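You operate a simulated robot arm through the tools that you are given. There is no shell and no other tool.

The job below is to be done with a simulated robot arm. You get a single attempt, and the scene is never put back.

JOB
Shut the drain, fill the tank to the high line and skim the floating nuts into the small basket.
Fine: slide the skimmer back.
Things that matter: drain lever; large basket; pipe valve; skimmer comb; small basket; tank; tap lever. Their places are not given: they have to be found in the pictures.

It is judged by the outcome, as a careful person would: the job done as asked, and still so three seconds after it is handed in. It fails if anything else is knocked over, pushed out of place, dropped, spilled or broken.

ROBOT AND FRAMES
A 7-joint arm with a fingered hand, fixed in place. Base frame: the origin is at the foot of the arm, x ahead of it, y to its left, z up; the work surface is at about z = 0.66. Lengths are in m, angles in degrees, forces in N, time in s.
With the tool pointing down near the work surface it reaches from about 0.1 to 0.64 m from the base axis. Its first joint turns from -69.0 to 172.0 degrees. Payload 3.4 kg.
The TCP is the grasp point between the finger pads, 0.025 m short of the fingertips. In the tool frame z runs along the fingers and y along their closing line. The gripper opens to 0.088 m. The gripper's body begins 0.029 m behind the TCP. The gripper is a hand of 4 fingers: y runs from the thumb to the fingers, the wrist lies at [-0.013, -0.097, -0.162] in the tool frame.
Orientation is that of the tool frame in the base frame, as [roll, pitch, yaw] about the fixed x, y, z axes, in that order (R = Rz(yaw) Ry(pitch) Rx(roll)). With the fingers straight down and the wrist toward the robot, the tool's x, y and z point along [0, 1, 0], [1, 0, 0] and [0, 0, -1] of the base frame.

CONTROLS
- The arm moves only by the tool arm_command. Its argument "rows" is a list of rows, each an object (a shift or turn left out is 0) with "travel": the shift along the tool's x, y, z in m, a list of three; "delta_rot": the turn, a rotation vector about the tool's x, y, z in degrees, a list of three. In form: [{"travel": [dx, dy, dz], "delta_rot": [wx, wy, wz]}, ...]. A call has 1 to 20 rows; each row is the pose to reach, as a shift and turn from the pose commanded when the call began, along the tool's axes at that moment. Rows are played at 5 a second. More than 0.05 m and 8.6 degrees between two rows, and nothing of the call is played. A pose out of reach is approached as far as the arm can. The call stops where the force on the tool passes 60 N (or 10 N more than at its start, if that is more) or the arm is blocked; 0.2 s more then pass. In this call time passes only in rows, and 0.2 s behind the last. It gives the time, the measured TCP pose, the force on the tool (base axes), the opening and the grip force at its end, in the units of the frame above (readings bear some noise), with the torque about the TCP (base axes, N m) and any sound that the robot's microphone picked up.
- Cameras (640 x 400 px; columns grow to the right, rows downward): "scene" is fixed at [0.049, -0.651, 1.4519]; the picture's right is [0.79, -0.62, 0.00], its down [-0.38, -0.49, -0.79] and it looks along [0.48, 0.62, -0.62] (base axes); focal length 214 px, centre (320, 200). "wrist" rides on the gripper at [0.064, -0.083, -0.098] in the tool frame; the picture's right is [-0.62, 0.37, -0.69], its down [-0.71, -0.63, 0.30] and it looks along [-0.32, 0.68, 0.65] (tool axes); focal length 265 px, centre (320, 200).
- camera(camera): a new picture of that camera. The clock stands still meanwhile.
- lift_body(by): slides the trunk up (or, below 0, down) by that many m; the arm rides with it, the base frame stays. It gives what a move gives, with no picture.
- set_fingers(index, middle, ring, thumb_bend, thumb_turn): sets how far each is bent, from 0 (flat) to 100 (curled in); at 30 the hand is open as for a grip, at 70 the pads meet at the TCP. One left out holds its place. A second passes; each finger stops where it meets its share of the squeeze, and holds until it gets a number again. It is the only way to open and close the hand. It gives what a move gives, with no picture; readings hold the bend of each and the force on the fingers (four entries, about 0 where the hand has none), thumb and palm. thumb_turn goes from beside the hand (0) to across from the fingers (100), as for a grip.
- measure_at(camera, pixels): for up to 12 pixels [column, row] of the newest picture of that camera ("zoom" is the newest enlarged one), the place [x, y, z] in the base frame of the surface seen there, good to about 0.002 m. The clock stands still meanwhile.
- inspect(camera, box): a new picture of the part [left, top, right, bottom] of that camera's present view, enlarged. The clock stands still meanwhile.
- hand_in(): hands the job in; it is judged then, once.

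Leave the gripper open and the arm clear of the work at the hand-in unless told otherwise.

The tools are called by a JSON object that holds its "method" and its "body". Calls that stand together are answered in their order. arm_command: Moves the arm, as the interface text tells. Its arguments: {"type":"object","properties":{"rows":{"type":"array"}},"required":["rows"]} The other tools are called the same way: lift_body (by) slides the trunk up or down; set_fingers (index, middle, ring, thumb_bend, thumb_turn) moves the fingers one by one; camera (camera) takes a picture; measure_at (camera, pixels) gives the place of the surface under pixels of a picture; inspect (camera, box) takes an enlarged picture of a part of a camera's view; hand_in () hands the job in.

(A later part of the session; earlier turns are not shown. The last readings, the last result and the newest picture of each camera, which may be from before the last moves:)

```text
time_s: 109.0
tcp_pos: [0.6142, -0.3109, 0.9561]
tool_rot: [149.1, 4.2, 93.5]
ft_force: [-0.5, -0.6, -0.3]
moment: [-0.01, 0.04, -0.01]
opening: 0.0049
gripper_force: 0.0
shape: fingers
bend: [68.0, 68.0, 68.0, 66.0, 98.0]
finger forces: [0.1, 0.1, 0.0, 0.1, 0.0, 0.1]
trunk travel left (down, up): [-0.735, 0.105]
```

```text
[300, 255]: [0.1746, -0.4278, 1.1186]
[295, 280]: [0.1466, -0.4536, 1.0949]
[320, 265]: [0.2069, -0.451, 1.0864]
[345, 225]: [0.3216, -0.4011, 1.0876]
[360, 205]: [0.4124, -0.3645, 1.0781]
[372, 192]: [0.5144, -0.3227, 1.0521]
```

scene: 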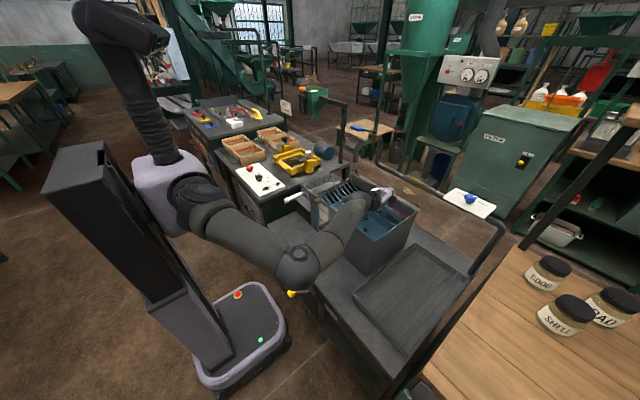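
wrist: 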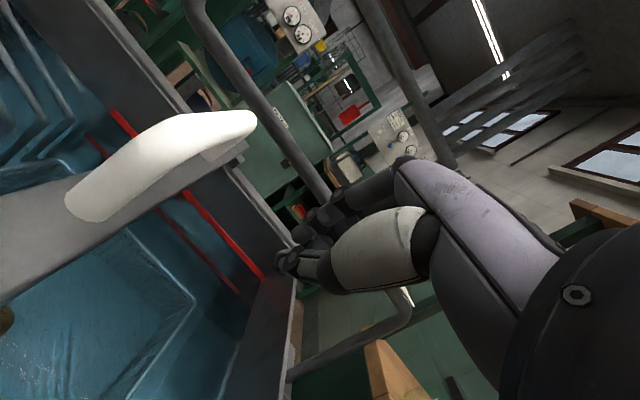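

The handle centre is at y −0.236, about 5.6 cm from the index's side. I'll move +y 5 cm to come up to it.

{"method": "arm_command", "body": {"rows": [{"travel": [0.0125, 0.0011, -0.0004]}, {"travel": [0.025, 0.0022, -0.0008]}, {"travel": [0.0375, 0.0034, -0.0012]}, {"travel": [0.0498, 0.0045, -0.0016]}]}}

{"method": "camera", "body": {"camera": "wrist"}}

{"method": "inspect", "body": {"camera": "scene", "box": [310, 140, 430, 240]}}

```text
time_s: 110.0
tcp_pos: [0.618, -0.2593, 0.9572]
tool_rot: [149.0, 4.1, 93.4]
ft_force: [-0.4, -0.7, 0.4]
moment: [0.03, 0.0, -0.01]
opening: 0.0048
gripper_force: 0.1
shape: fingers
bend: [68.0, 68.0, 68.0, 66.0, 98.0]
finger forces: [0.0, 0.1, 0.0, 0.0, 0.1, 0.1]
trunk travel left (down, up): [-0.735, 0.105]
```

```text
taken
```

wrist: 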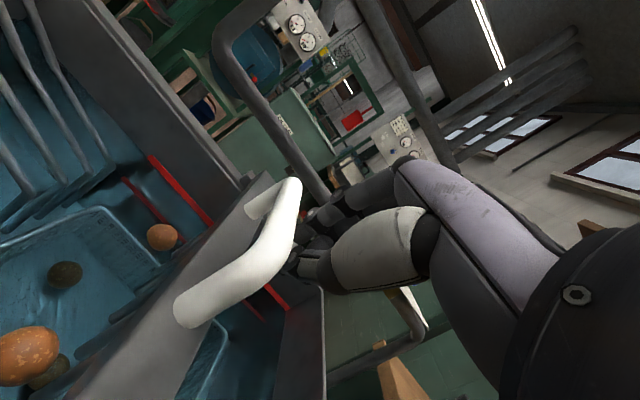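

```text
4.00 times, centred on (370, 190) of scene
```

zoom: 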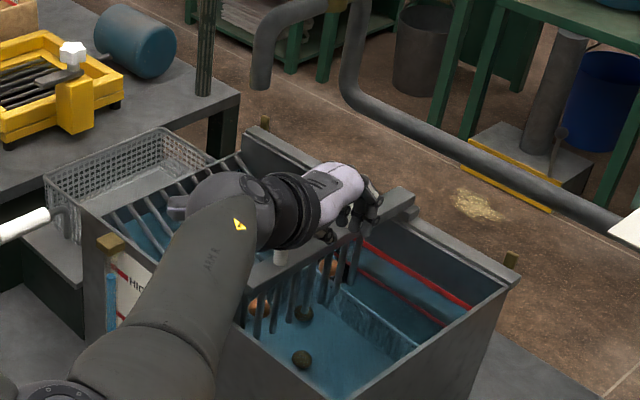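

The fingers are right beside the handle, and the wrist view shows both floating nuts ahead of the comb. I'll push on slowly for 6 cm.

{"method": "arm_command", "body": {"rows": [{"travel": [0.0075, 0.0007, -0.0002]}, {"travel": [0.015, 0.0014, -0.0005]}, {"travel": [0.0225, 0.002, -0.0007]}, {"travel": [0.03, 0.0027, -0.0009]}, {"travel": [0.0375, 0.0034, -0.0012]}, {"travel": [0.045, 0.0041, -0.0014]}, {"travel": [0.0525, 0.0047, -0.0016]}, {"travel": [0.06, 0.0054, -0.0019]}]}}

{"method": "camera", "body": {"camera": "wrist"}}

{"method": "inspect", "body": {"camera": "scene", "box": [310, 140, 430, 240]}}

```text
time_s: 111.8
tcp_pos: [0.6173, -0.1998, 0.9578]
tool_rot: [149.1, 4.1, 93.5]
ft_force: [-0.2, -0.6, 0.8]
moment: [-0.02, -0.01, 0.0]
opening: 0.0047
gripper_force: 0.3
shape: fingers
bend: [68.0, 68.0, 68.0, 66.0, 98.0]
finger forces: [0.7, 0.0, 0.1, 0.1, 0.1, 0.0]
trunk travel left (down, up): [-0.735, 0.105]
```

```text
taken
```

wrist: 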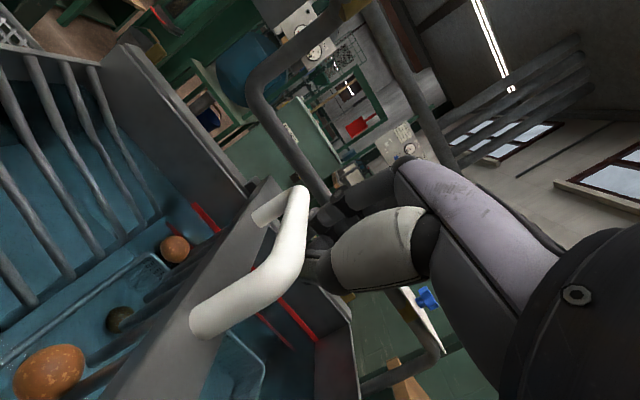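

```text
4.00 times, centred on (370, 190) of scene
```

zoom: 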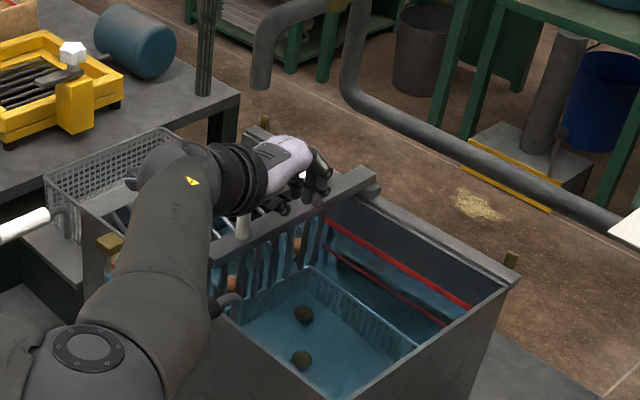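

Smooth: 0.7 N on the index. The comb is at y≈−0.18 with both nuts ahead of it. I'll continue 6 cm more, slowly.

{"method": "arm_command", "body": {"rows": [{"travel": [0.006, 0.0005, -0.0002]}, {"travel": [0.012, 0.0011, -0.0004]}, {"travel": [0.018, 0.0016, -0.0006]}, {"travel": [0.024, 0.0022, -0.0008]}, {"travel": [0.03, 0.0027, -0.0009]}, {"travel": [0.036, 0.0032, -0.0011]}, {"travel": [0.042, 0.0038, -0.0013]}, {"travel": [0.048, 0.0043, -0.0015]}, {"travel": [0.054, 0.0049, -0.0017]}, {"travel": [0.06, 0.0054, -0.0019]}]}}

{"method": "camera", "body": {"camera": "wrist"}}

{"method": "camera", "body": {"camera": "scene"}}

{"method": "inspect", "body": {"camera": "scene", "box": [290, 140, 410, 240]}}

```text
time_s: 114.0
tcp_pos: [0.6186, -0.1407, 0.9586]
tool_rot: [149.2, 4.1, 93.5]
ft_force: [-0.2, -1.0, 0.5]
moment: [0.02, 0.0, -0.06]
opening: 0.0046
gripper_force: 0.4
shape: fingers
bend: [68.0, 68.0, 68.0, 66.0, 98.0]
finger forces: [0.7, 0.0, 0.1, 0.0, 0.1, 0.0]
trunk travel left (down, up): [-0.735, 0.105]
```

```text
taken
```

wrist: 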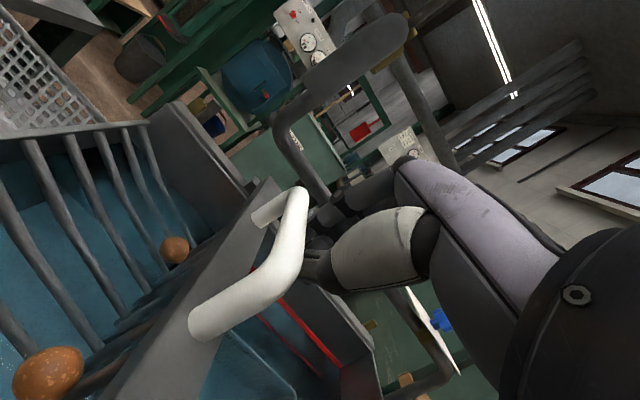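

```text
taken
```

scene: 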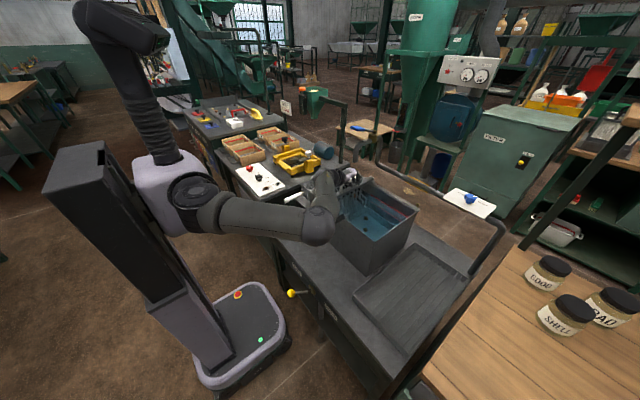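

```text
4.00 times, centred on (350, 190) of scene
```

zoom: 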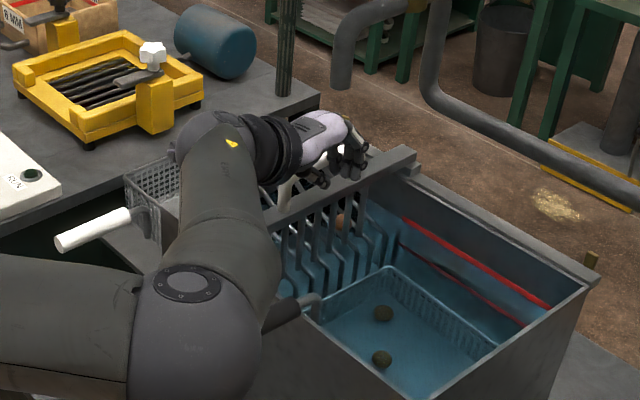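

Both nuts are now climbing into the ramp area. The hand will pass near the spout (lower end about x 0.68, z 1.0), with an estimated clearance of about 2.5 cm. I'll continue 4 cm slowly.

{"method": "arm_command", "body": {"rows": [{"travel": [0.005, 0.0005, -0.0002]}, {"travel": [0.01, 0.0009, -0.0003]}, {"travel": [0.015, 0.0014, -0.0005]}, {"travel": [0.02, 0.0018, -0.0006]}, {"travel": [0.025, 0.0023, -0.0008]}, {"travel": [0.03, 0.0027, -0.0009]}, {"travel": [0.035, 0.0032, -0.0011]}, {"travel": [0.04, 0.0036, -0.0013]}]}}

{"method": "camera", "body": {"camera": "wrist"}}

{"method": "inspect", "body": {"camera": "scene", "box": [290, 120, 410, 220]}}

```text
time_s: 115.8
tcp_pos: [0.6171, -0.099, 0.9577]
tool_rot: [149.0, 4.1, 93.3]
ft_force: [0.5, -0.6, 0.1]
moment: [-0.01, -0.02, -0.02]
opening: 0.0052
gripper_force: 0.1
shape: fingers
bend: [68.0, 68.0, 68.0, 66.0, 98.0]
finger forces: [0.8, 0.1, 0.1, 0.1, 0.0, 0.0]
trunk travel left (down, up): [-0.735, 0.105]
```

```text
taken
```

wrist: 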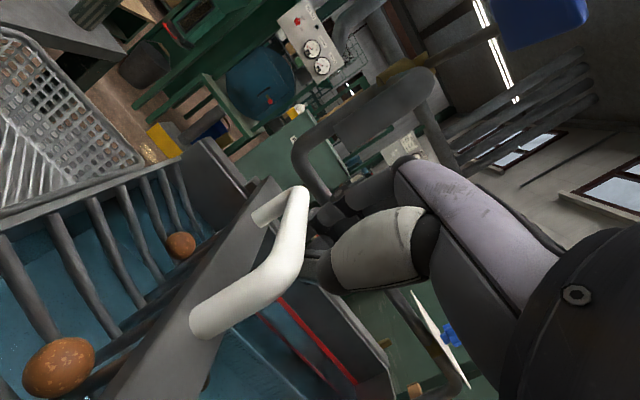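

```text
4.00 times, centred on (350, 170) of scene
```

zoom: 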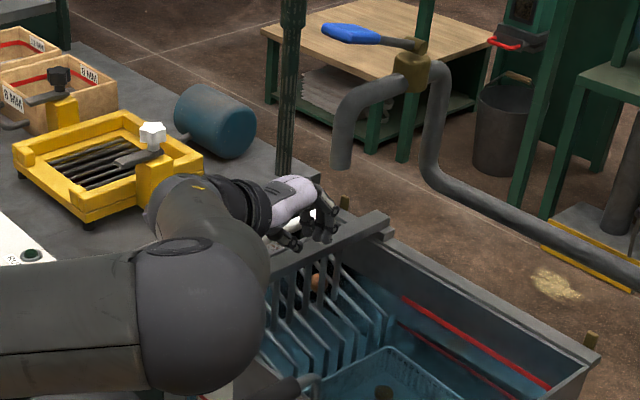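

The nuts are riding up the ramp ahead of the tines. Handle y≈−0.08. I'll continue 4 cm, even slower.

{"method": "arm_command", "body": {"rows": [{"travel": [0.004, 0.0004, -0.0001]}, {"travel": [0.008, 0.0007, -0.0003]}, {"travel": [0.012, 0.0011, -0.0004]}, {"travel": [0.016, 0.0014, -0.0005]}, {"travel": [0.02, 0.0018, -0.0006]}, {"travel": [0.024, 0.0022, -0.0008]}, {"travel": [0.028, 0.0025, -0.0009]}, {"travel": [0.032, 0.0029, -0.001]}, {"travel": [0.036, 0.0032, -0.0011]}, {"travel": [0.04, 0.0036, -0.0013]}]}}

{"method": "camera", "body": {"camera": "wrist"}}

{"method": "inspect", "body": {"camera": "scene", "box": [290, 120, 410, 220]}}

```text
time_s: 118.0
tcp_pos: [0.6181, -0.0594, 0.9578]
tool_rot: [149.0, 4.1, 93.4]
ft_force: [0.9, -0.2, 0.3]
moment: [0.02, -0.03, -0.04]
opening: 0.0048
gripper_force: 0.9
shape: fingers
bend: [68.0, 68.0, 68.0, 66.0, 98.0]
finger forces: [0.9, 0.0, 0.0, 0.0, 0.1, 0.0]
trunk travel left (down, up): [-0.735, 0.105]
```

```text
taken
```

wrist: 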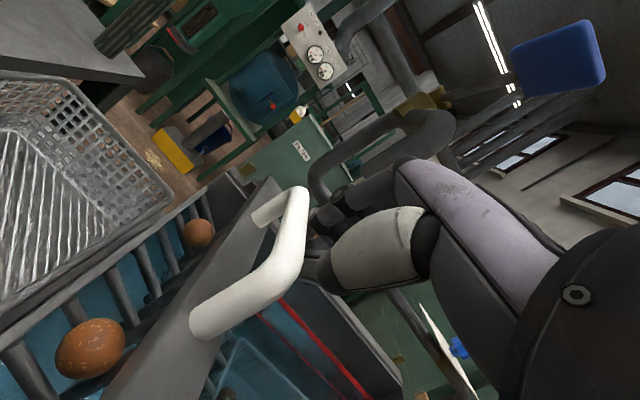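

```text
4.00 times, centred on (350, 170) of scene
```

zoom: 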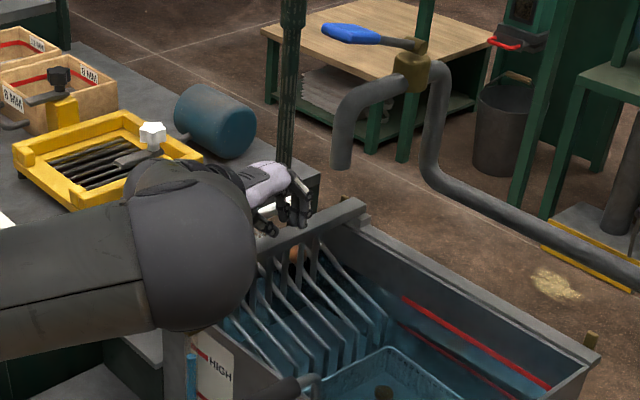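

The nuts are nearly at the top of the ramp. I'll check the elbow's clearance, then go on 3 cm.

{"method": "measure_at", "body": {"camera": "zoom", "pixels": [[190, 260], [200, 320], [150, 300], [240, 270], [190, 190], [60, 330]]}}

{"method": "arm_command", "body": {"rows": [{"travel": [0.004, 0.0004, -0.0001]}, {"travel": [0.008, 0.0007, -0.0003]}, {"travel": [0.012, 0.0011, -0.0004]}, {"travel": [0.016, 0.0014, -0.0005]}, {"travel": [0.02, 0.0018, -0.0006]}, {"travel": [0.024, 0.0022, -0.0008]}, {"travel": [0.028, 0.0025, -0.0009]}]}}

{"method": "camera", "body": {"camera": "wrist"}}

{"method": "inspect", "body": {"camera": "scene", "box": [290, 120, 410, 220]}}

```text
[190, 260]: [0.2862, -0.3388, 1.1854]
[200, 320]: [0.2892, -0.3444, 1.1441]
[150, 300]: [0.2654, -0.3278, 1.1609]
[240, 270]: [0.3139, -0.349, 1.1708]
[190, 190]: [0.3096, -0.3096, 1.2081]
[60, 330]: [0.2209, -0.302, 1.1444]
```

```text
time_s: 119.6
tcp_pos: [0.6193, -0.03, 0.9565]
tool_rot: [149.1, 4.1, 93.3]
ft_force: [0.0, -0.4, -0.8]
moment: [0.03, -0.01, 0.01]
opening: 0.0048
gripper_force: 0.0
shape: fingers
bend: [68.0, 68.0, 68.0, 66.0, 98.0]
finger forces: [0.2, 0.1, 0.0, 0.1, 0.0, 0.0]
trunk travel left (down, up): [-0.735, 0.105]
```

```text
taken
```

wrist: 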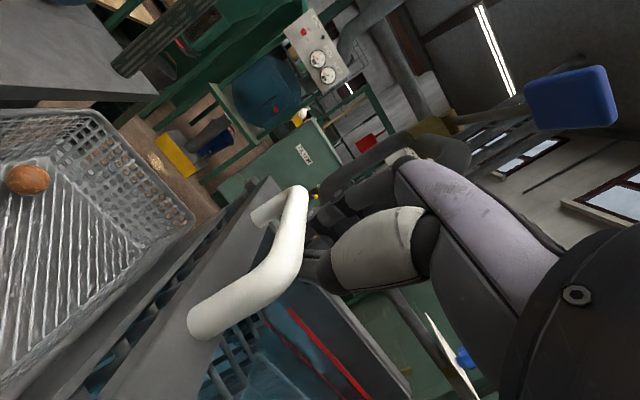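

```text
4.00 times, centred on (350, 170) of scene
```

zoom: 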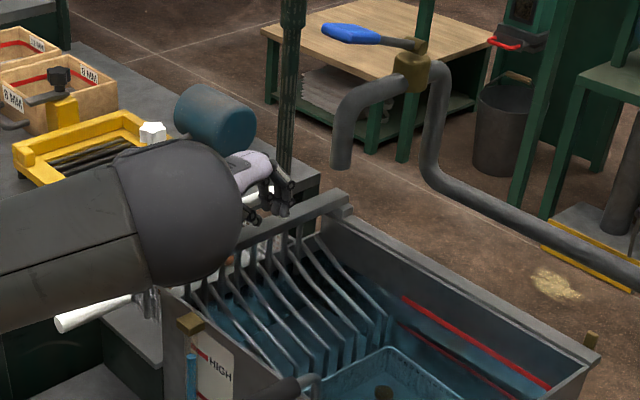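

One nut is in the small basket (wrist 28,180). I'll look for the other.

{"method": "inspect", "body": {"camera": "scene", "box": [315, 165, 375, 205]}}

{"method": "inspect", "body": {"camera": "wrist", "box": [0, 100, 240, 400]}}

```text
10.00 times, centred on (345, 185) of scene
```

zoom: 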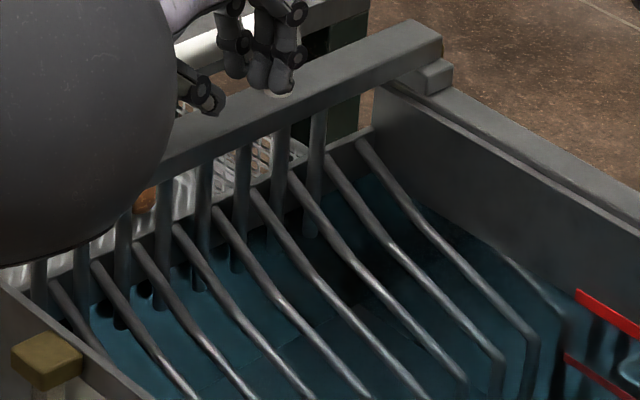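

```text
1.33 times, centred on (120, 250) of wrist
```

zoom: 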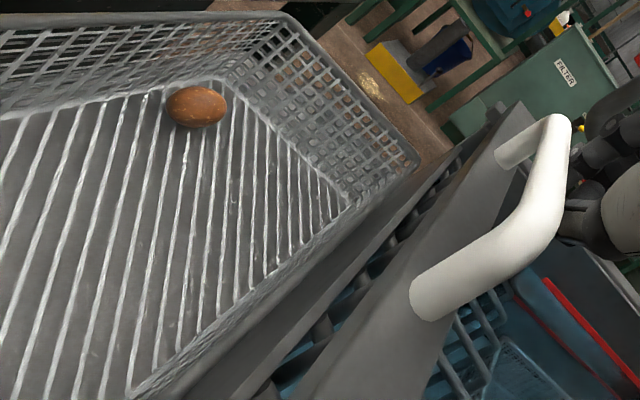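

There is an orange bit at zoom (145,200), probably the second nut. I'll measure it.

{"method": "inspect", "body": {"camera": "scene", "box": [322, 178, 340, 192]}}

{"method": "measure_at", "body": {"camera": "zoom", "pixels": [[185, 320], [200, 310], [190, 300], [170, 330], [205, 330], [120, 350], [250, 340]]}}

```text
16.00 times, centred on (331, 185) of scene
```

zoom: 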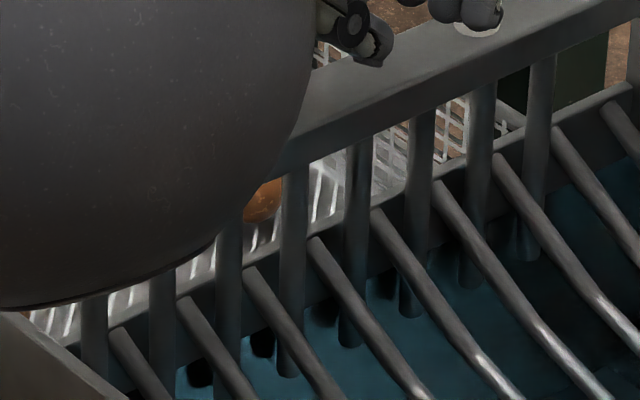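

```text
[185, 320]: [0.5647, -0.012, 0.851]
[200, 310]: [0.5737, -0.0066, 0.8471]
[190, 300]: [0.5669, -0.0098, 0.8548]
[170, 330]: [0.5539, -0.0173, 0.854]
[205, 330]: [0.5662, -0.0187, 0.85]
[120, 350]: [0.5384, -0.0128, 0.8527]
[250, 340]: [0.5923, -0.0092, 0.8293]
```

{"method": "measure_at", "body": {"camera": "zoom", "pixels": [[262, 195], [258, 205], [268, 190], [250, 212], [275, 200], [262, 240], [330, 190], [300, 250]]}}

```text
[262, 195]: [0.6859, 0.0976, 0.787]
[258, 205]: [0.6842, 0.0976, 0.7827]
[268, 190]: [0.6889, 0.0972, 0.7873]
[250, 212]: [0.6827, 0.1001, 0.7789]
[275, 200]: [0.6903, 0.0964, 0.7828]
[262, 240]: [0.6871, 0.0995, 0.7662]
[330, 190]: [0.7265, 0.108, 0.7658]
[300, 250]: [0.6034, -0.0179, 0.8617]
```

That is the first nut, resting in the basket at (0.686,0.10). The second is hidden by my elbow. I'll push the comb 8 mm further to be sure it is over, watching the force.

{"method": "arm_command", "body": {"rows": [{"travel": [0.002, 0.0002, 0]}, {"travel": [0.004, 0.0004, 0]}, {"travel": [0.006, 0.0005, 0]}, {"travel": [0.008, 0.0007, 0]}]}}

{"method": "camera", "body": {"camera": "wrist"}}

{"method": "inspect", "body": {"camera": "scene", "box": [290, 130, 410, 220]}}

```text
time_s: 120.6
tcp_pos: [0.6176, -0.0283, 0.9581]
tool_rot: [148.9, 4.1, 93.1]
ft_force: [-0.7, -10.8, 1.3]
moment: [-0.06, 0.02, -0.11]
opening: 0.0043
gripper_force: 6.0
shape: fingers
bend: [69.0, 68.0, 68.0, 66.0, 98.0]
finger forces: [9.2, 0.0, 0.1, 0.1, 2.0, 0.0]
trunk travel left (down, up): [-0.735, 0.105]
```

```text
taken
```

wrist: 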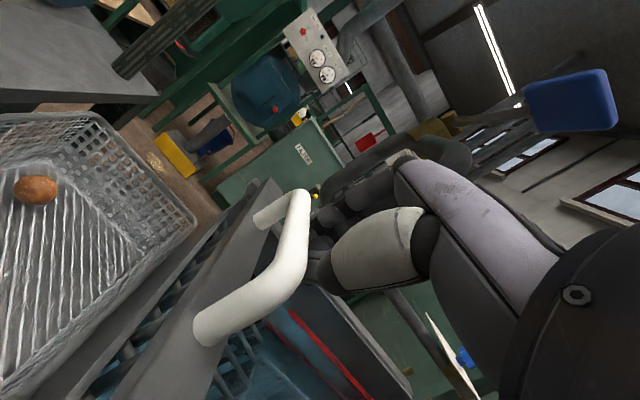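

```text
4.44 times, centred on (350, 175) of scene
```

zoom: 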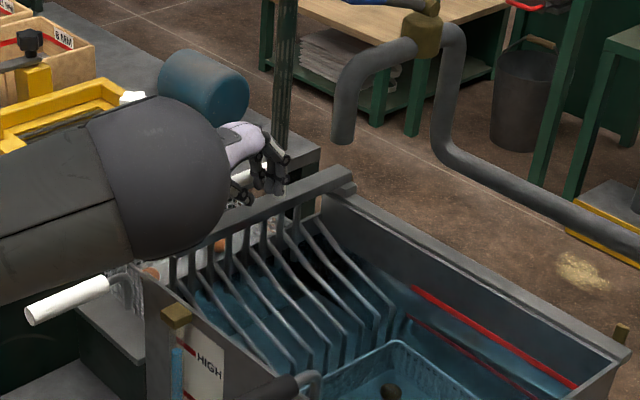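

The comb is at its end stop (10.8 N). Two orange spots now show in the basket at zoom (150,272) and (220,243). I'll ease off 3 mm and measure them.

{"method": "arm_command", "body": {"rows": [{"travel": [-0.004, -0.0004, 0]}, {"travel": [-0.008, -0.0007, 0]}]}}

{"method": "inspect", "body": {"camera": "scene", "box": [300, 180, 340, 210]}}

{"method": "measure_at", "body": {"camera": "zoom", "pixels": [[60, 140], [80, 140], [95, 145], [330, 60], [320, 70], [335, 50], [110, 160], [310, 80]]}}

```text
time_s: 121.2
tcp_pos: [0.6175, -0.0295, 0.9588]
tool_rot: [149.0, 4.0, 93.7]
ft_force: [-0.2, -0.8, -1.0]
moment: [-0.01, 0.0, -0.04]
opening: 0.0047
gripper_force: 0.1
shape: fingers
bend: [68.0, 68.0, 68.0, 66.0, 98.0]
finger forces: [0.6, 0.0, 0.1, 0.0, 0.0, 0.1]
trunk travel left (down, up): [-0.735, 0.105]
```

```text
13.33 times, centred on (320, 195) of scene
```

zoom: 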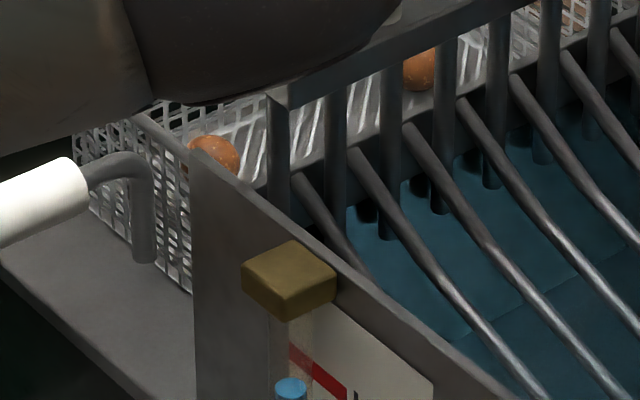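

```text
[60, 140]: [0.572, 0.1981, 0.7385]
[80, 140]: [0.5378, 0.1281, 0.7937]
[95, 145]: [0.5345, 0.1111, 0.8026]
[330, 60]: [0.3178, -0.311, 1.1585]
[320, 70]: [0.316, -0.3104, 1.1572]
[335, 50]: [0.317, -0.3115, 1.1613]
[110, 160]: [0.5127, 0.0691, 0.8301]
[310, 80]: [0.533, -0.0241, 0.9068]
```

Both nuts are visible inside the wire basket: zoom (215,152) and (420,70). I'll confirm with measures.

{"method": "measure_at", "body": {"camera": "zoom", "pixels": [[215, 150], [215, 160], [205, 145], [225, 165], [420, 70], [415, 80], [240, 140], [150, 140]]}}

```text
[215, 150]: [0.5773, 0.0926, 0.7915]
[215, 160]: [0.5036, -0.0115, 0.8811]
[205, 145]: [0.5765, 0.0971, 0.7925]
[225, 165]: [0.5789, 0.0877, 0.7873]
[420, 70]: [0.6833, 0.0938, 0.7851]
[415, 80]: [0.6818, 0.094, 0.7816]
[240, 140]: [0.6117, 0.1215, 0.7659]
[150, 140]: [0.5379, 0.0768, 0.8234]
```

Both floating nuts are in the small basket at (0.577,0.093) and (0.683,0.094). Now to slide the skimmer back. I'll raise the hand 7 cm and carry it over to the +y side of the handle.

{"method": "measure_at", "body": {"camera": "scene", "pixels": [[343, 135], [340, 100], [342, 160], [356, 127]]}}

{"method": "arm_command", "body": {"rows": [{"travel": [-0.008, -0.0007, 0.0003]}, {"travel": [-0.0106, 0.0172, -0.0297]}, {"travel": [-0.0131, 0.0351, -0.0596]}, {"travel": [0.025, 0.0385, -0.0608]}, {"travel": [0.0635, 0.042, -0.062]}, {"travel": [0.1019, 0.0455, -0.0633]}]}}

{"method": "camera", "body": {"camera": "wrist"}}

{"method": "camera", "body": {"camera": "scene"}}

```text
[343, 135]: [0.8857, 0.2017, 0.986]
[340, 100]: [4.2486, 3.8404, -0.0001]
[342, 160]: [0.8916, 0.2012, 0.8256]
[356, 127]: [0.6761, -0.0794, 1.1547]
```

```text
time_s: 122.6
tcp_pos: [0.6203, 0.0769, 1.0304]
tool_rot: [149.0, 4.2, 93.5]
ft_force: [0.2, 0.7, 0.7]
moment: [-0.02, -0.02, 0.01]
opening: 0.0049
gripper_force: 0.1
shape: fingers
bend: [68.0, 68.0, 68.0, 66.0, 98.0]
finger forces: [0.0, 0.0, 0.0, 0.0, 0.0, 0.1]
trunk travel left (down, up): [-0.735, 0.105]
```

```text
taken
```

wrist: 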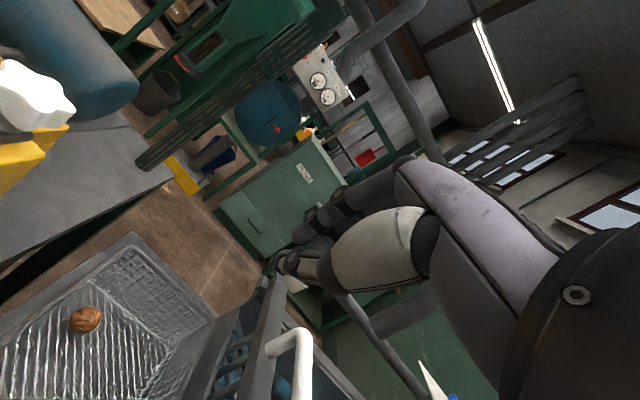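

```text
taken
```

scene: 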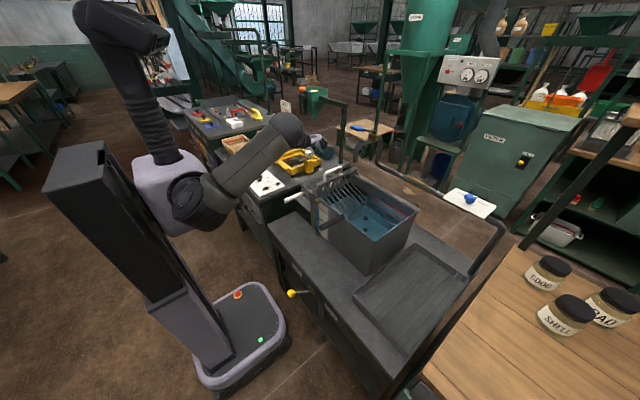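

The scene view of the tank is clear now. I'll check the basket, black handle, nuts and comb closely before lowering.

{"method": "inspect", "body": {"camera": "scene", "box": [290, 150, 420, 250]}}

{"method": "inspect", "body": {"camera": "scene", "box": [305, 155, 365, 200]}}

{"method": "measure_at", "body": {"camera": "zoom", "pixels": [[260, 175], [300, 160], [330, 140], [250, 220], [200, 260], [420, 95], [300, 215], [210, 200]]}}

```text
4.00 times, centred on (355, 200) of scene
```

zoom: 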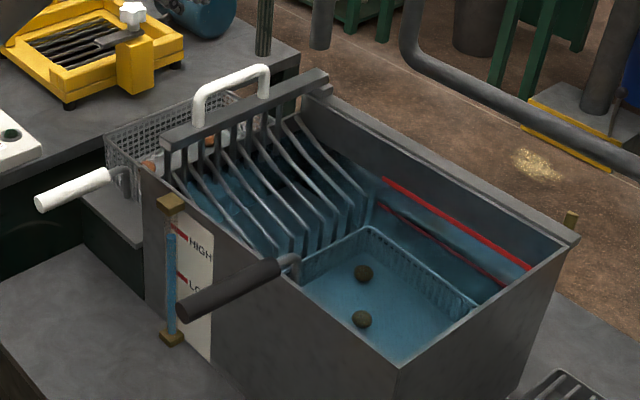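

```text
8.89 times, centred on (335, 178) of scene
```

zoom: 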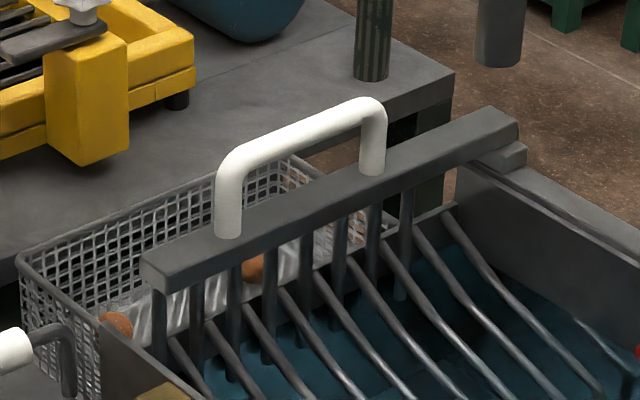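

```text
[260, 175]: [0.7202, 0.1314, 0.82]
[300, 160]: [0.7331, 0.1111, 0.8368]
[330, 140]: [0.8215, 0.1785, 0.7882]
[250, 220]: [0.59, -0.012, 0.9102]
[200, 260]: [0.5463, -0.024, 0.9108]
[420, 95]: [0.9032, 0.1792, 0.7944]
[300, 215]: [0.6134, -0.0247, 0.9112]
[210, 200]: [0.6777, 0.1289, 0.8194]
```

All is as expected: two nuts in the small basket, the sunk nuts in the large one, and the black handle still clear of the bar's path. I'll lower the hand 7 cm on the +y side of the handle.

{"method": "arm_command", "body": {"rows": [{"travel": [0.0018, -0.0125, 0.0208]}, {"travel": [0.0036, -0.025, 0.0417]}, {"travel": [0.0053, -0.0374, 0.0625]}]}}

{"method": "camera", "body": {"camera": "wrist"}}

{"method": "inspect", "body": {"camera": "scene", "box": [290, 130, 410, 220]}}

```text
time_s: 123.4
tcp_pos: [0.6188, 0.0747, 0.955]
tool_rot: [149.0, 4.2, 93.4]
ft_force: [0.7, 0.7, 0.8]
moment: [0.01, 0.02, 0.03]
opening: 0.0051
gripper_force: 0.0
shape: fingers
bend: [68.0, 68.0, 68.0, 66.0, 98.0]
finger forces: [0.1, 0.0, 0.1, 0.0, 0.0, 0.1]
trunk travel left (down, up): [-0.735, 0.105]
```

```text
taken
```

wrist: 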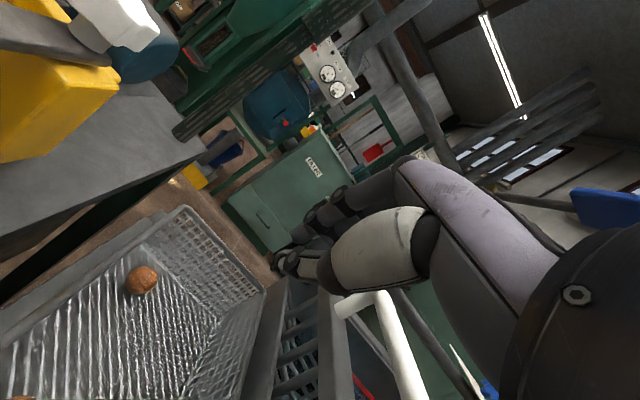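

```text
4.44 times, centred on (350, 175) of scene
```

zoom: 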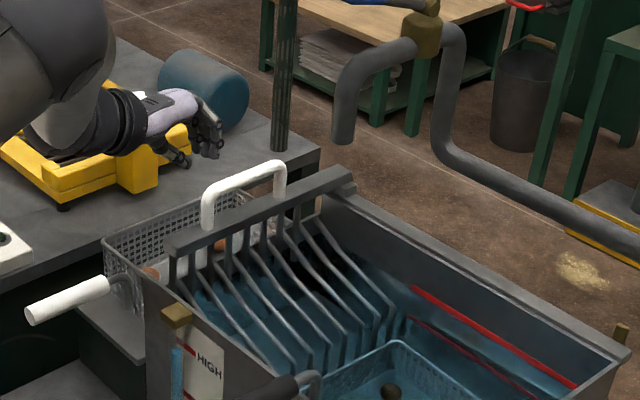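

Both nuts show in the basket from this view too. Now I'll push the comb back (−y), the first 10 cm.

{"method": "arm_command", "body": {"rows": [{"travel": [-0.01, -0.0009, 0.0003]}, {"travel": [-0.02, -0.0018, 0.0006]}, {"travel": [-0.03, -0.0027, 0.0009]}, {"travel": [-0.04, -0.0036, 0.0013]}, {"travel": [-0.05, -0.0045, 0.0016]}, {"travel": [-0.06, -0.0054, 0.0019]}, {"travel": [-0.07, -0.0063, 0.0022]}, {"travel": [-0.08, -0.0072, 0.0025]}, {"travel": [-0.09, -0.0081, 0.0028]}, {"travel": [-0.1, -0.009, 0.0032]}]}}

{"method": "camera", "body": {"camera": "wrist"}}

{"method": "inspect", "body": {"camera": "scene", "box": [290, 130, 410, 220]}}

```text
time_s: 125.6
tcp_pos: [0.6167, -0.024, 0.9549]
tool_rot: [149.0, 4.1, 93.4]
ft_force: [0.3, 0.4, -0.3]
moment: [0.0, -0.01, -0.02]
opening: 0.0046
gripper_force: 0.1
shape: fingers
bend: [68.0, 68.0, 68.0, 66.0, 98.0]
finger forces: [0.0, 0.1, 0.1, 0.1, 0.1, 0.1]
trunk travel left (down, up): [-0.735, 0.105]
```

```text
taken
```

wrist: 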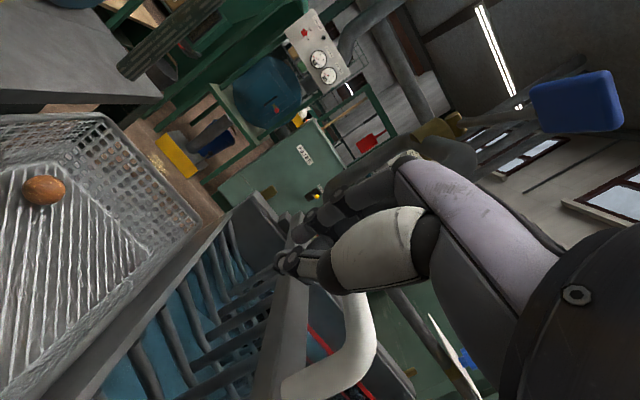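

```text
4.44 times, centred on (350, 175) of scene
```

zoom: 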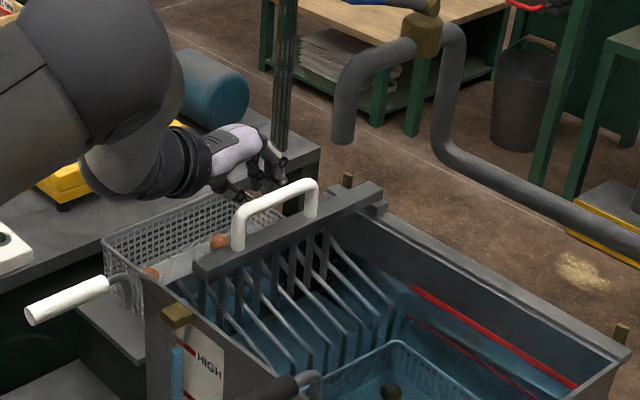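

The comb is moving back smoothly and the nuts stay in the basket. I'll continue 10 cm.

{"method": "arm_command", "body": {"rows": [{"travel": [-0.01, -0.0009, 0.0003]}, {"travel": [-0.02, -0.0018, 0.0006]}, {"travel": [-0.03, -0.0027, 0.0009]}, {"travel": [-0.04, -0.0036, 0.0013]}, {"travel": [-0.05, -0.0045, 0.0016]}, {"travel": [-0.06, -0.0054, 0.0019]}, {"travel": [-0.07, -0.0063, 0.0022]}, {"travel": [-0.08, -0.0072, 0.0025]}, {"travel": [-0.09, -0.0081, 0.0028]}, {"travel": [-0.1, -0.009, 0.0032]}]}}

{"method": "camera", "body": {"camera": "wrist"}}

{"method": "inspect", "body": {"camera": "scene", "box": [310, 150, 420, 235]}}

```text
time_s: 127.8
tcp_pos: [0.6194, -0.1265, 0.9549]
tool_rot: [149.3, 4.2, 93.3]
ft_force: [0.4, 0.5, 0.3]
moment: [-0.01, 0.0, 0.01]
opening: 0.0047
gripper_force: 0.0
shape: fingers
bend: [68.0, 68.0, 68.0, 66.0, 98.0]
finger forces: [0.0, 0.0, 0.0, 0.0, 0.0, 0.0]
trunk travel left (down, up): [-0.735, 0.105]
```

```text
taken
```

wrist: 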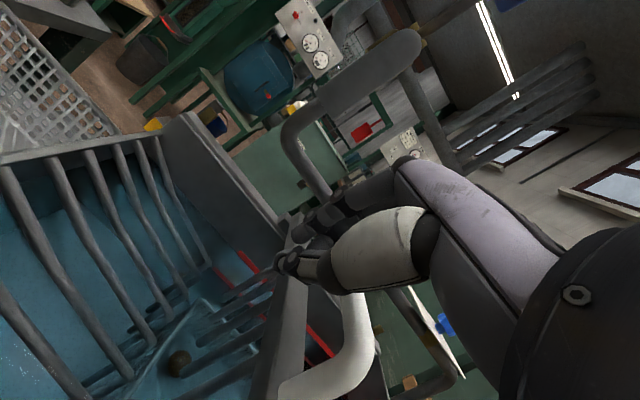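

```text
4.71 times, centred on (365, 192) of scene
```

zoom: 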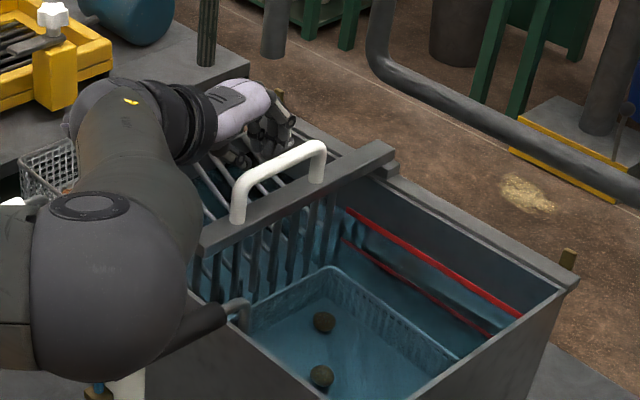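

The comb is around y −0.17. Next comes the rod zone. I'll go 6 cm slowly and check the black handle doesn't move.

{"method": "arm_command", "body": {"rows": [{"travel": [-0.0075, -0.0007, 0.0002]}, {"travel": [-0.015, -0.0014, 0.0005]}, {"travel": [-0.0225, -0.002, 0.0007]}, {"travel": [-0.03, -0.0027, 0.0009]}, {"travel": [-0.0375, -0.0034, 0.0012]}, {"travel": [-0.045, -0.0041, 0.0014]}, {"travel": [-0.0525, -0.0047, 0.0016]}, {"travel": [-0.06, -0.0054, 0.0019]}]}}

{"method": "inspect", "body": {"camera": "scene", "box": [310, 150, 420, 235]}}

{"method": "inspect", "body": {"camera": "scene", "box": [340, 202, 368, 222]}}

```text
time_s: 129.6
tcp_pos: [0.6174, -0.185, 0.9561]
tool_rot: [149.1, 4.2, 93.3]
ft_force: [-0.3, 1.2, 0.9]
moment: [0.03, -0.03, 0.0]
opening: 0.0046
gripper_force: 0.2
shape: fingers
bend: [68.0, 68.0, 68.0, 66.0, 98.0]
finger forces: [0.0, 0.0, 0.8, 0.0, 0.1, 0.0]
trunk travel left (down, up): [-0.735, 0.105]
```

```text
4.71 times, centred on (365, 192) of scene
```

zoom: 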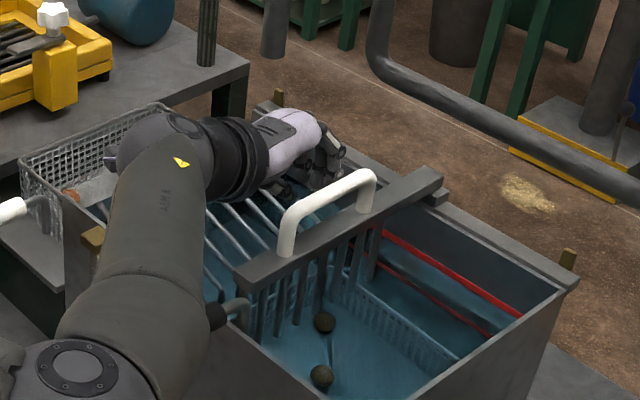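

```text
16.00 times, centred on (354, 212) of scene
```

zoom: 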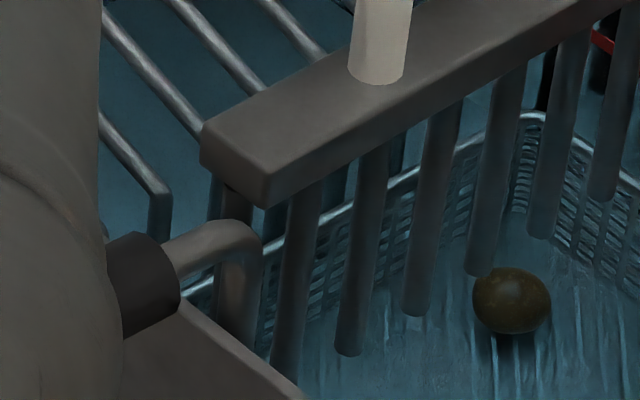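

The black handle hasn't moved (rod edge still at zoom 260) and the bar is at the rod with clearance. I'll continue 6 cm.

{"method": "arm_command", "body": {"rows": [{"travel": [-0.0075, -0.0007, 0.0002]}, {"travel": [-0.015, -0.0014, 0.0005]}, {"travel": [-0.0225, -0.002, 0.0007]}, {"travel": [-0.03, -0.0027, 0.0009]}, {"travel": [-0.0375, -0.0034, 0.0012]}, {"travel": [-0.045, -0.0041, 0.0014]}, {"travel": [-0.0525, -0.0047, 0.0016]}, {"travel": [-0.06, -0.0054, 0.0019]}]}}

{"method": "inspect", "body": {"camera": "scene", "box": [310, 150, 420, 235]}}

{"method": "inspect", "body": {"camera": "scene", "box": [340, 202, 368, 222]}}

```text
time_s: 131.4
tcp_pos: [0.6196, -0.2459, 0.9535]
tool_rot: [149.0, 4.1, 93.4]
ft_force: [0.3, -0.5, -0.4]
moment: [0.01, -0.02, 0.01]
opening: 0.0048
gripper_force: 0.3
shape: fingers
bend: [68.0, 68.0, 68.0, 66.0, 98.0]
finger forces: [0.0, 0.0, 0.6, 0.0, 0.1, 0.0]
trunk travel left (down, up): [-0.735, 0.105]
```

```text
4.71 times, centred on (365, 192) of scene
```

zoom: 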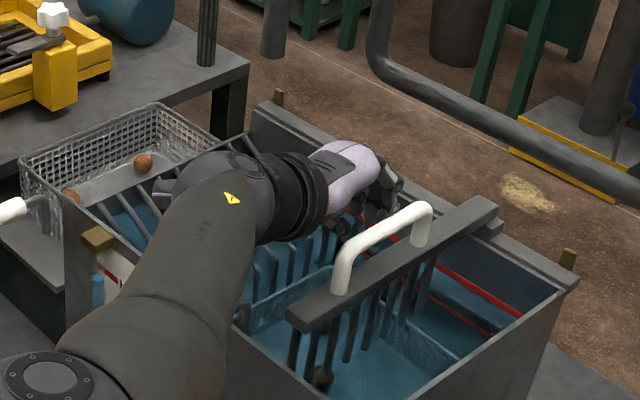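

```text
16.00 times, centred on (354, 212) of scene
```

zoom: 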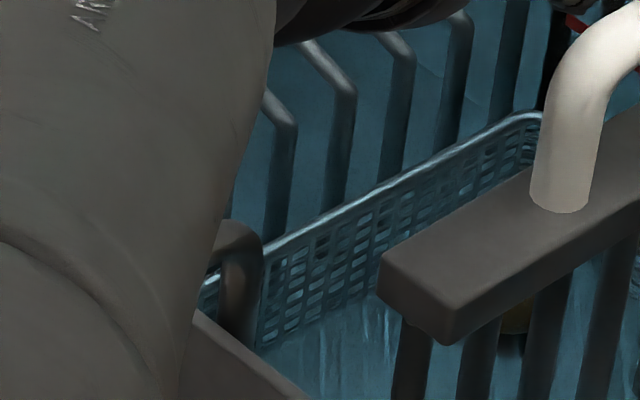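

Past the rod, both nuts are still in the basket. About 5.5 cm remain. I'll push 4.5 cm, then creep to the stop.

{"method": "arm_command", "body": {"rows": [{"travel": [-0.0075, -0.0007, 0.0002]}, {"travel": [-0.015, -0.0014, 0.0005]}, {"travel": [-0.0225, -0.002, 0.0007]}, {"travel": [-0.03, -0.0027, 0.0009]}, {"travel": [-0.0375, -0.0034, 0.0012]}, {"travel": [-0.045, -0.0041, 0.0014]}]}}

{"method": "camera", "body": {"camera": "wrist"}}

{"method": "inspect", "body": {"camera": "scene", "box": [350, 170, 430, 240]}}

{"method": "measure_at", "body": {"camera": "zoom", "pixels": [[330, 140], [280, 160], [250, 200], [400, 130], [200, 250], [300, 210]]}}

```text
time_s: 132.8
tcp_pos: [0.6175, -0.2896, 0.9547]
tool_rot: [149.0, 4.2, 93.4]
ft_force: [0.5, 1.3, 0.2]
moment: [0.02, -0.01, 0.02]
opening: 0.0046
gripper_force: 0.6
shape: fingers
bend: [68.0, 68.0, 68.0, 66.0, 98.0]
finger forces: [0.0, 0.0, 0.9, 0.0, 0.1, 0.1]
trunk travel left (down, up): [-0.735, 0.105]
```

```text
taken
```

wrist: 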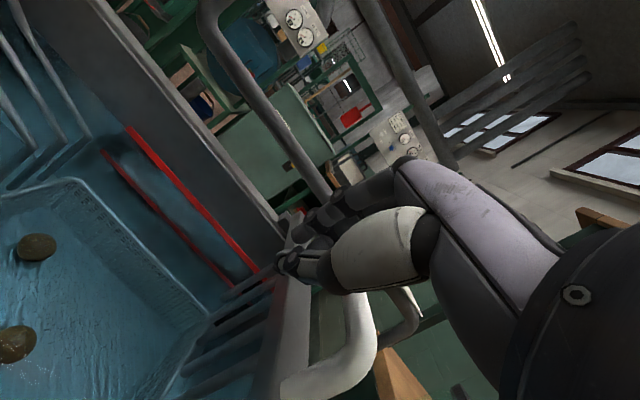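

```text
5.71 times, centred on (390, 205) of scene
```

zoom: 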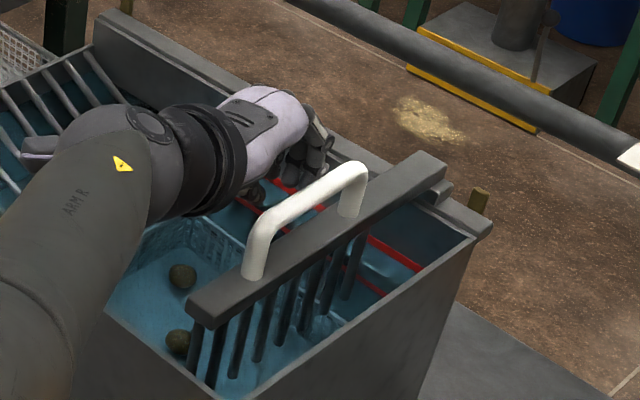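

```text
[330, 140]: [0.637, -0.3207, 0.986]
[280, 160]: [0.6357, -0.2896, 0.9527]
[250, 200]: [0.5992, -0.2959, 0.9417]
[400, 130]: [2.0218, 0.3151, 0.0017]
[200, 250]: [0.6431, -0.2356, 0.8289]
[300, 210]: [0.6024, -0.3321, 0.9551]
```

The handle centre is now at about y −0.325. The start was −0.361, so about 3.6 cm to go. I'll push 3 cm, then creep.

{"method": "arm_command", "body": {"rows": [{"travel": [-0.006, -0.0005, 0.0002]}, {"travel": [-0.012, -0.0011, 0.0004]}, {"travel": [-0.018, -0.0016, 0.0006]}, {"travel": [-0.024, -0.0022, 0.0008]}, {"travel": [-0.03, -0.0027, 0.0009]}]}}

{"method": "arm_command", "body": {"rows": [{"travel": [-0.002, -0.0002, 0]}, {"travel": [-0.004, -0.0004, 0]}, {"travel": [-0.006, -0.0006, 0]}]}}

{"method": "inspect", "body": {"camera": "scene", "box": [350, 170, 430, 240]}}

{"method": "measure_at", "body": {"camera": "zoom", "pixels": [[300, 225], [320, 210], [350, 195], [240, 290], [330, 230], [420, 180]]}}

```text
time_s: 134.0
tcp_pos: [0.6175, -0.3214, 0.9543]
tool_rot: [149.0, 4.1, 93.4]
ft_force: [-0.2, 0.2, -0.7]
moment: [-0.02, -0.01, 0.03]
opening: 0.0049
gripper_force: 0.1
shape: fingers
bend: [68.0, 68.0, 68.0, 66.0, 98.0]
finger forces: [0.0, 0.0, 0.1, 0.0, 0.1, 0.0]
trunk travel left (down, up): [-0.735, 0.105]
```

```text
time_s: 134.8
tcp_pos: [0.6144, -0.3285, 0.9532]
tool_rot: [149.0, 4.2, 93.4]
ft_force: [1.0, 0.4, -0.2]
moment: [0.04, 0.01, 0.03]
opening: 0.0048
gripper_force: 0.6
shape: fingers
bend: [68.0, 68.0, 68.0, 66.0, 98.0]
finger forces: [0.0, 0.0, 0.7, 0.0, 0.0, 0.0]
trunk travel left (down, up): [-0.735, 0.105]
```

```text
5.71 times, centred on (390, 205) of scene
```

zoom: 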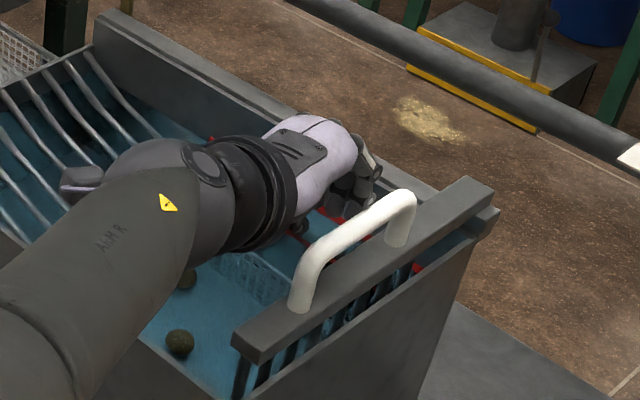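

```text
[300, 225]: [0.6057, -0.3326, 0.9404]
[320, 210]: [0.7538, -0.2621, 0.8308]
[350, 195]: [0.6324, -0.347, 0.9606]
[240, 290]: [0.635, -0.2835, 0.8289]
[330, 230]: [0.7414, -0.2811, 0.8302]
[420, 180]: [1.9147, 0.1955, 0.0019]
```

The ring finger shows only 0.7 N. I'll compare the comb with its starting picture using the same zoom window as at the start.

{"method": "inspect", "body": {"camera": "scene", "box": [365, 190, 425, 235]}}

{"method": "measure_at", "body": {"camera": "zoom", "pixels": [[300, 240], [420, 130], [415, 160], [530, 130], [240, 310], [160, 350], [350, 215], [232, 290]]}}

```text
8.89 times, centred on (395, 212) of scene
```

zoom: 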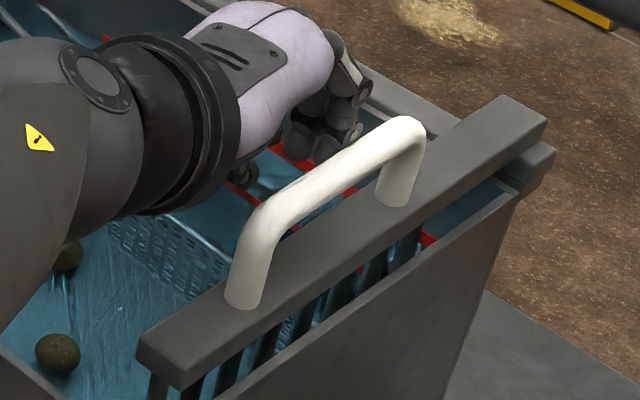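

```text
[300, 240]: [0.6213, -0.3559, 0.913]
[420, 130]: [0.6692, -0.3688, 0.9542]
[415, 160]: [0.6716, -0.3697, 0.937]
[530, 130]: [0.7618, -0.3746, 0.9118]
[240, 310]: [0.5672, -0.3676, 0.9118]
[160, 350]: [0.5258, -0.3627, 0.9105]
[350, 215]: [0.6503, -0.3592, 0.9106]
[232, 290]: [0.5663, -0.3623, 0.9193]
```

The comb sits exactly where it started, matching the start picture. Now I'll withdraw: a little +y off the handle, up 12 cm, then back toward the robot.

{"method": "arm_command", "body": {"rows": [{"travel": [0.012, 0.0011, -0.0004]}, {"travel": [0.0091, 0.0216, -0.0346]}, {"travel": [0.0061, 0.0421, -0.0689]}, {"travel": [0.0032, 0.0626, -0.1031]}, {"travel": [0.0062, 0.0199, -0.1289]}, {"travel": [0.0093, -0.0228, -0.1547]}, {"travel": [0.0123, -0.0655, -0.1805]}]}}

{"method": "camera", "body": {"camera": "scene"}}

{"method": "camera", "body": {"camera": "wrist"}}

```text
time_s: 136.4
tcp_pos: [0.4686, -0.3141, 1.0769]
tool_rot: [148.9, 4.1, 93.4]
ft_force: [0.8, -0.6, -0.3]
moment: [0.0, -0.01, 0.03]
opening: 0.0043
gripper_force: 0.0
shape: fingers
bend: [68.0, 68.0, 68.0, 66.0, 98.0]
finger forces: [0.0, 0.0, 0.0, 0.0, 0.0, 0.1]
trunk travel left (down, up): [-0.735, 0.105]
```

```text
taken
```

scene: 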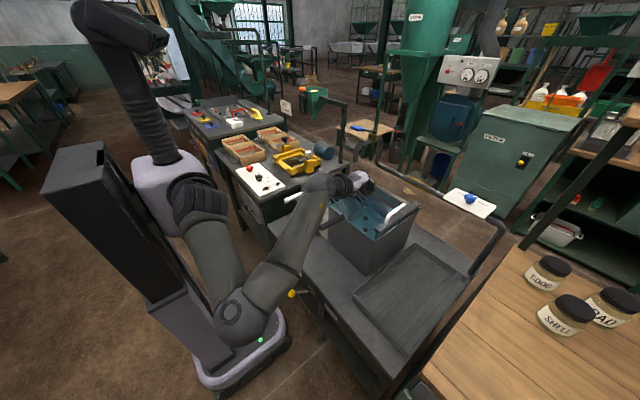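

```text
taken
```

wrist: 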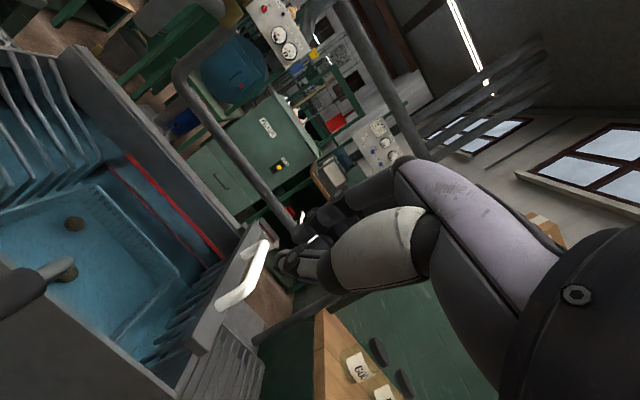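

Clear. The elbow looks low in the picture, so I'll check its height and its distance from the drain lever, plus the black handle's present place.

{"method": "measure_at", "body": {"camera": "scene", "pixels": [[240, 320], [255, 340], [275, 285], [285, 265], [305, 220], [292, 293], [330, 190], [328, 225], [338, 222]]}}

{"method": "inspect", "body": {"camera": "scene", "box": [270, 160, 420, 300]}}

{"method": "measure_at", "body": {"camera": "wrist", "pixels": [[62, 268], [45, 275], [20, 288], [70, 262], [5, 295], [40, 270], [250, 275], [200, 345]]}}

```text
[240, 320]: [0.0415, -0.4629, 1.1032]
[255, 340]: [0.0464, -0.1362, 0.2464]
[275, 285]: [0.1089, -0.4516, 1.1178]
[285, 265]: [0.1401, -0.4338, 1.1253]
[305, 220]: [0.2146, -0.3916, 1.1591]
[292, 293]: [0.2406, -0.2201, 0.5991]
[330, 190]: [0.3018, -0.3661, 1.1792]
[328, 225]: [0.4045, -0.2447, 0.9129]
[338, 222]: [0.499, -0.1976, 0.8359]
```

```text
2.86 times, centred on (345, 230) of scene
```

zoom: 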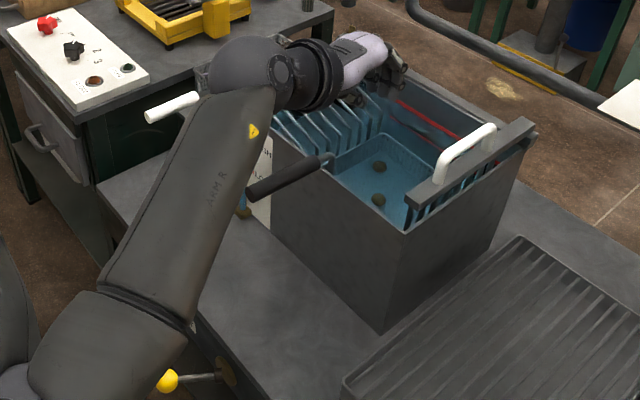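

```text
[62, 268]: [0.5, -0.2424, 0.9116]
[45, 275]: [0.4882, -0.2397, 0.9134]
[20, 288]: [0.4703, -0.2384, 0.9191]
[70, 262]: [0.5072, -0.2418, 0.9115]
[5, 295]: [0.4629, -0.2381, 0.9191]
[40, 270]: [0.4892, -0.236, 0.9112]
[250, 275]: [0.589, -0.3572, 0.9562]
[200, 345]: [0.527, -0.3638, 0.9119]
```

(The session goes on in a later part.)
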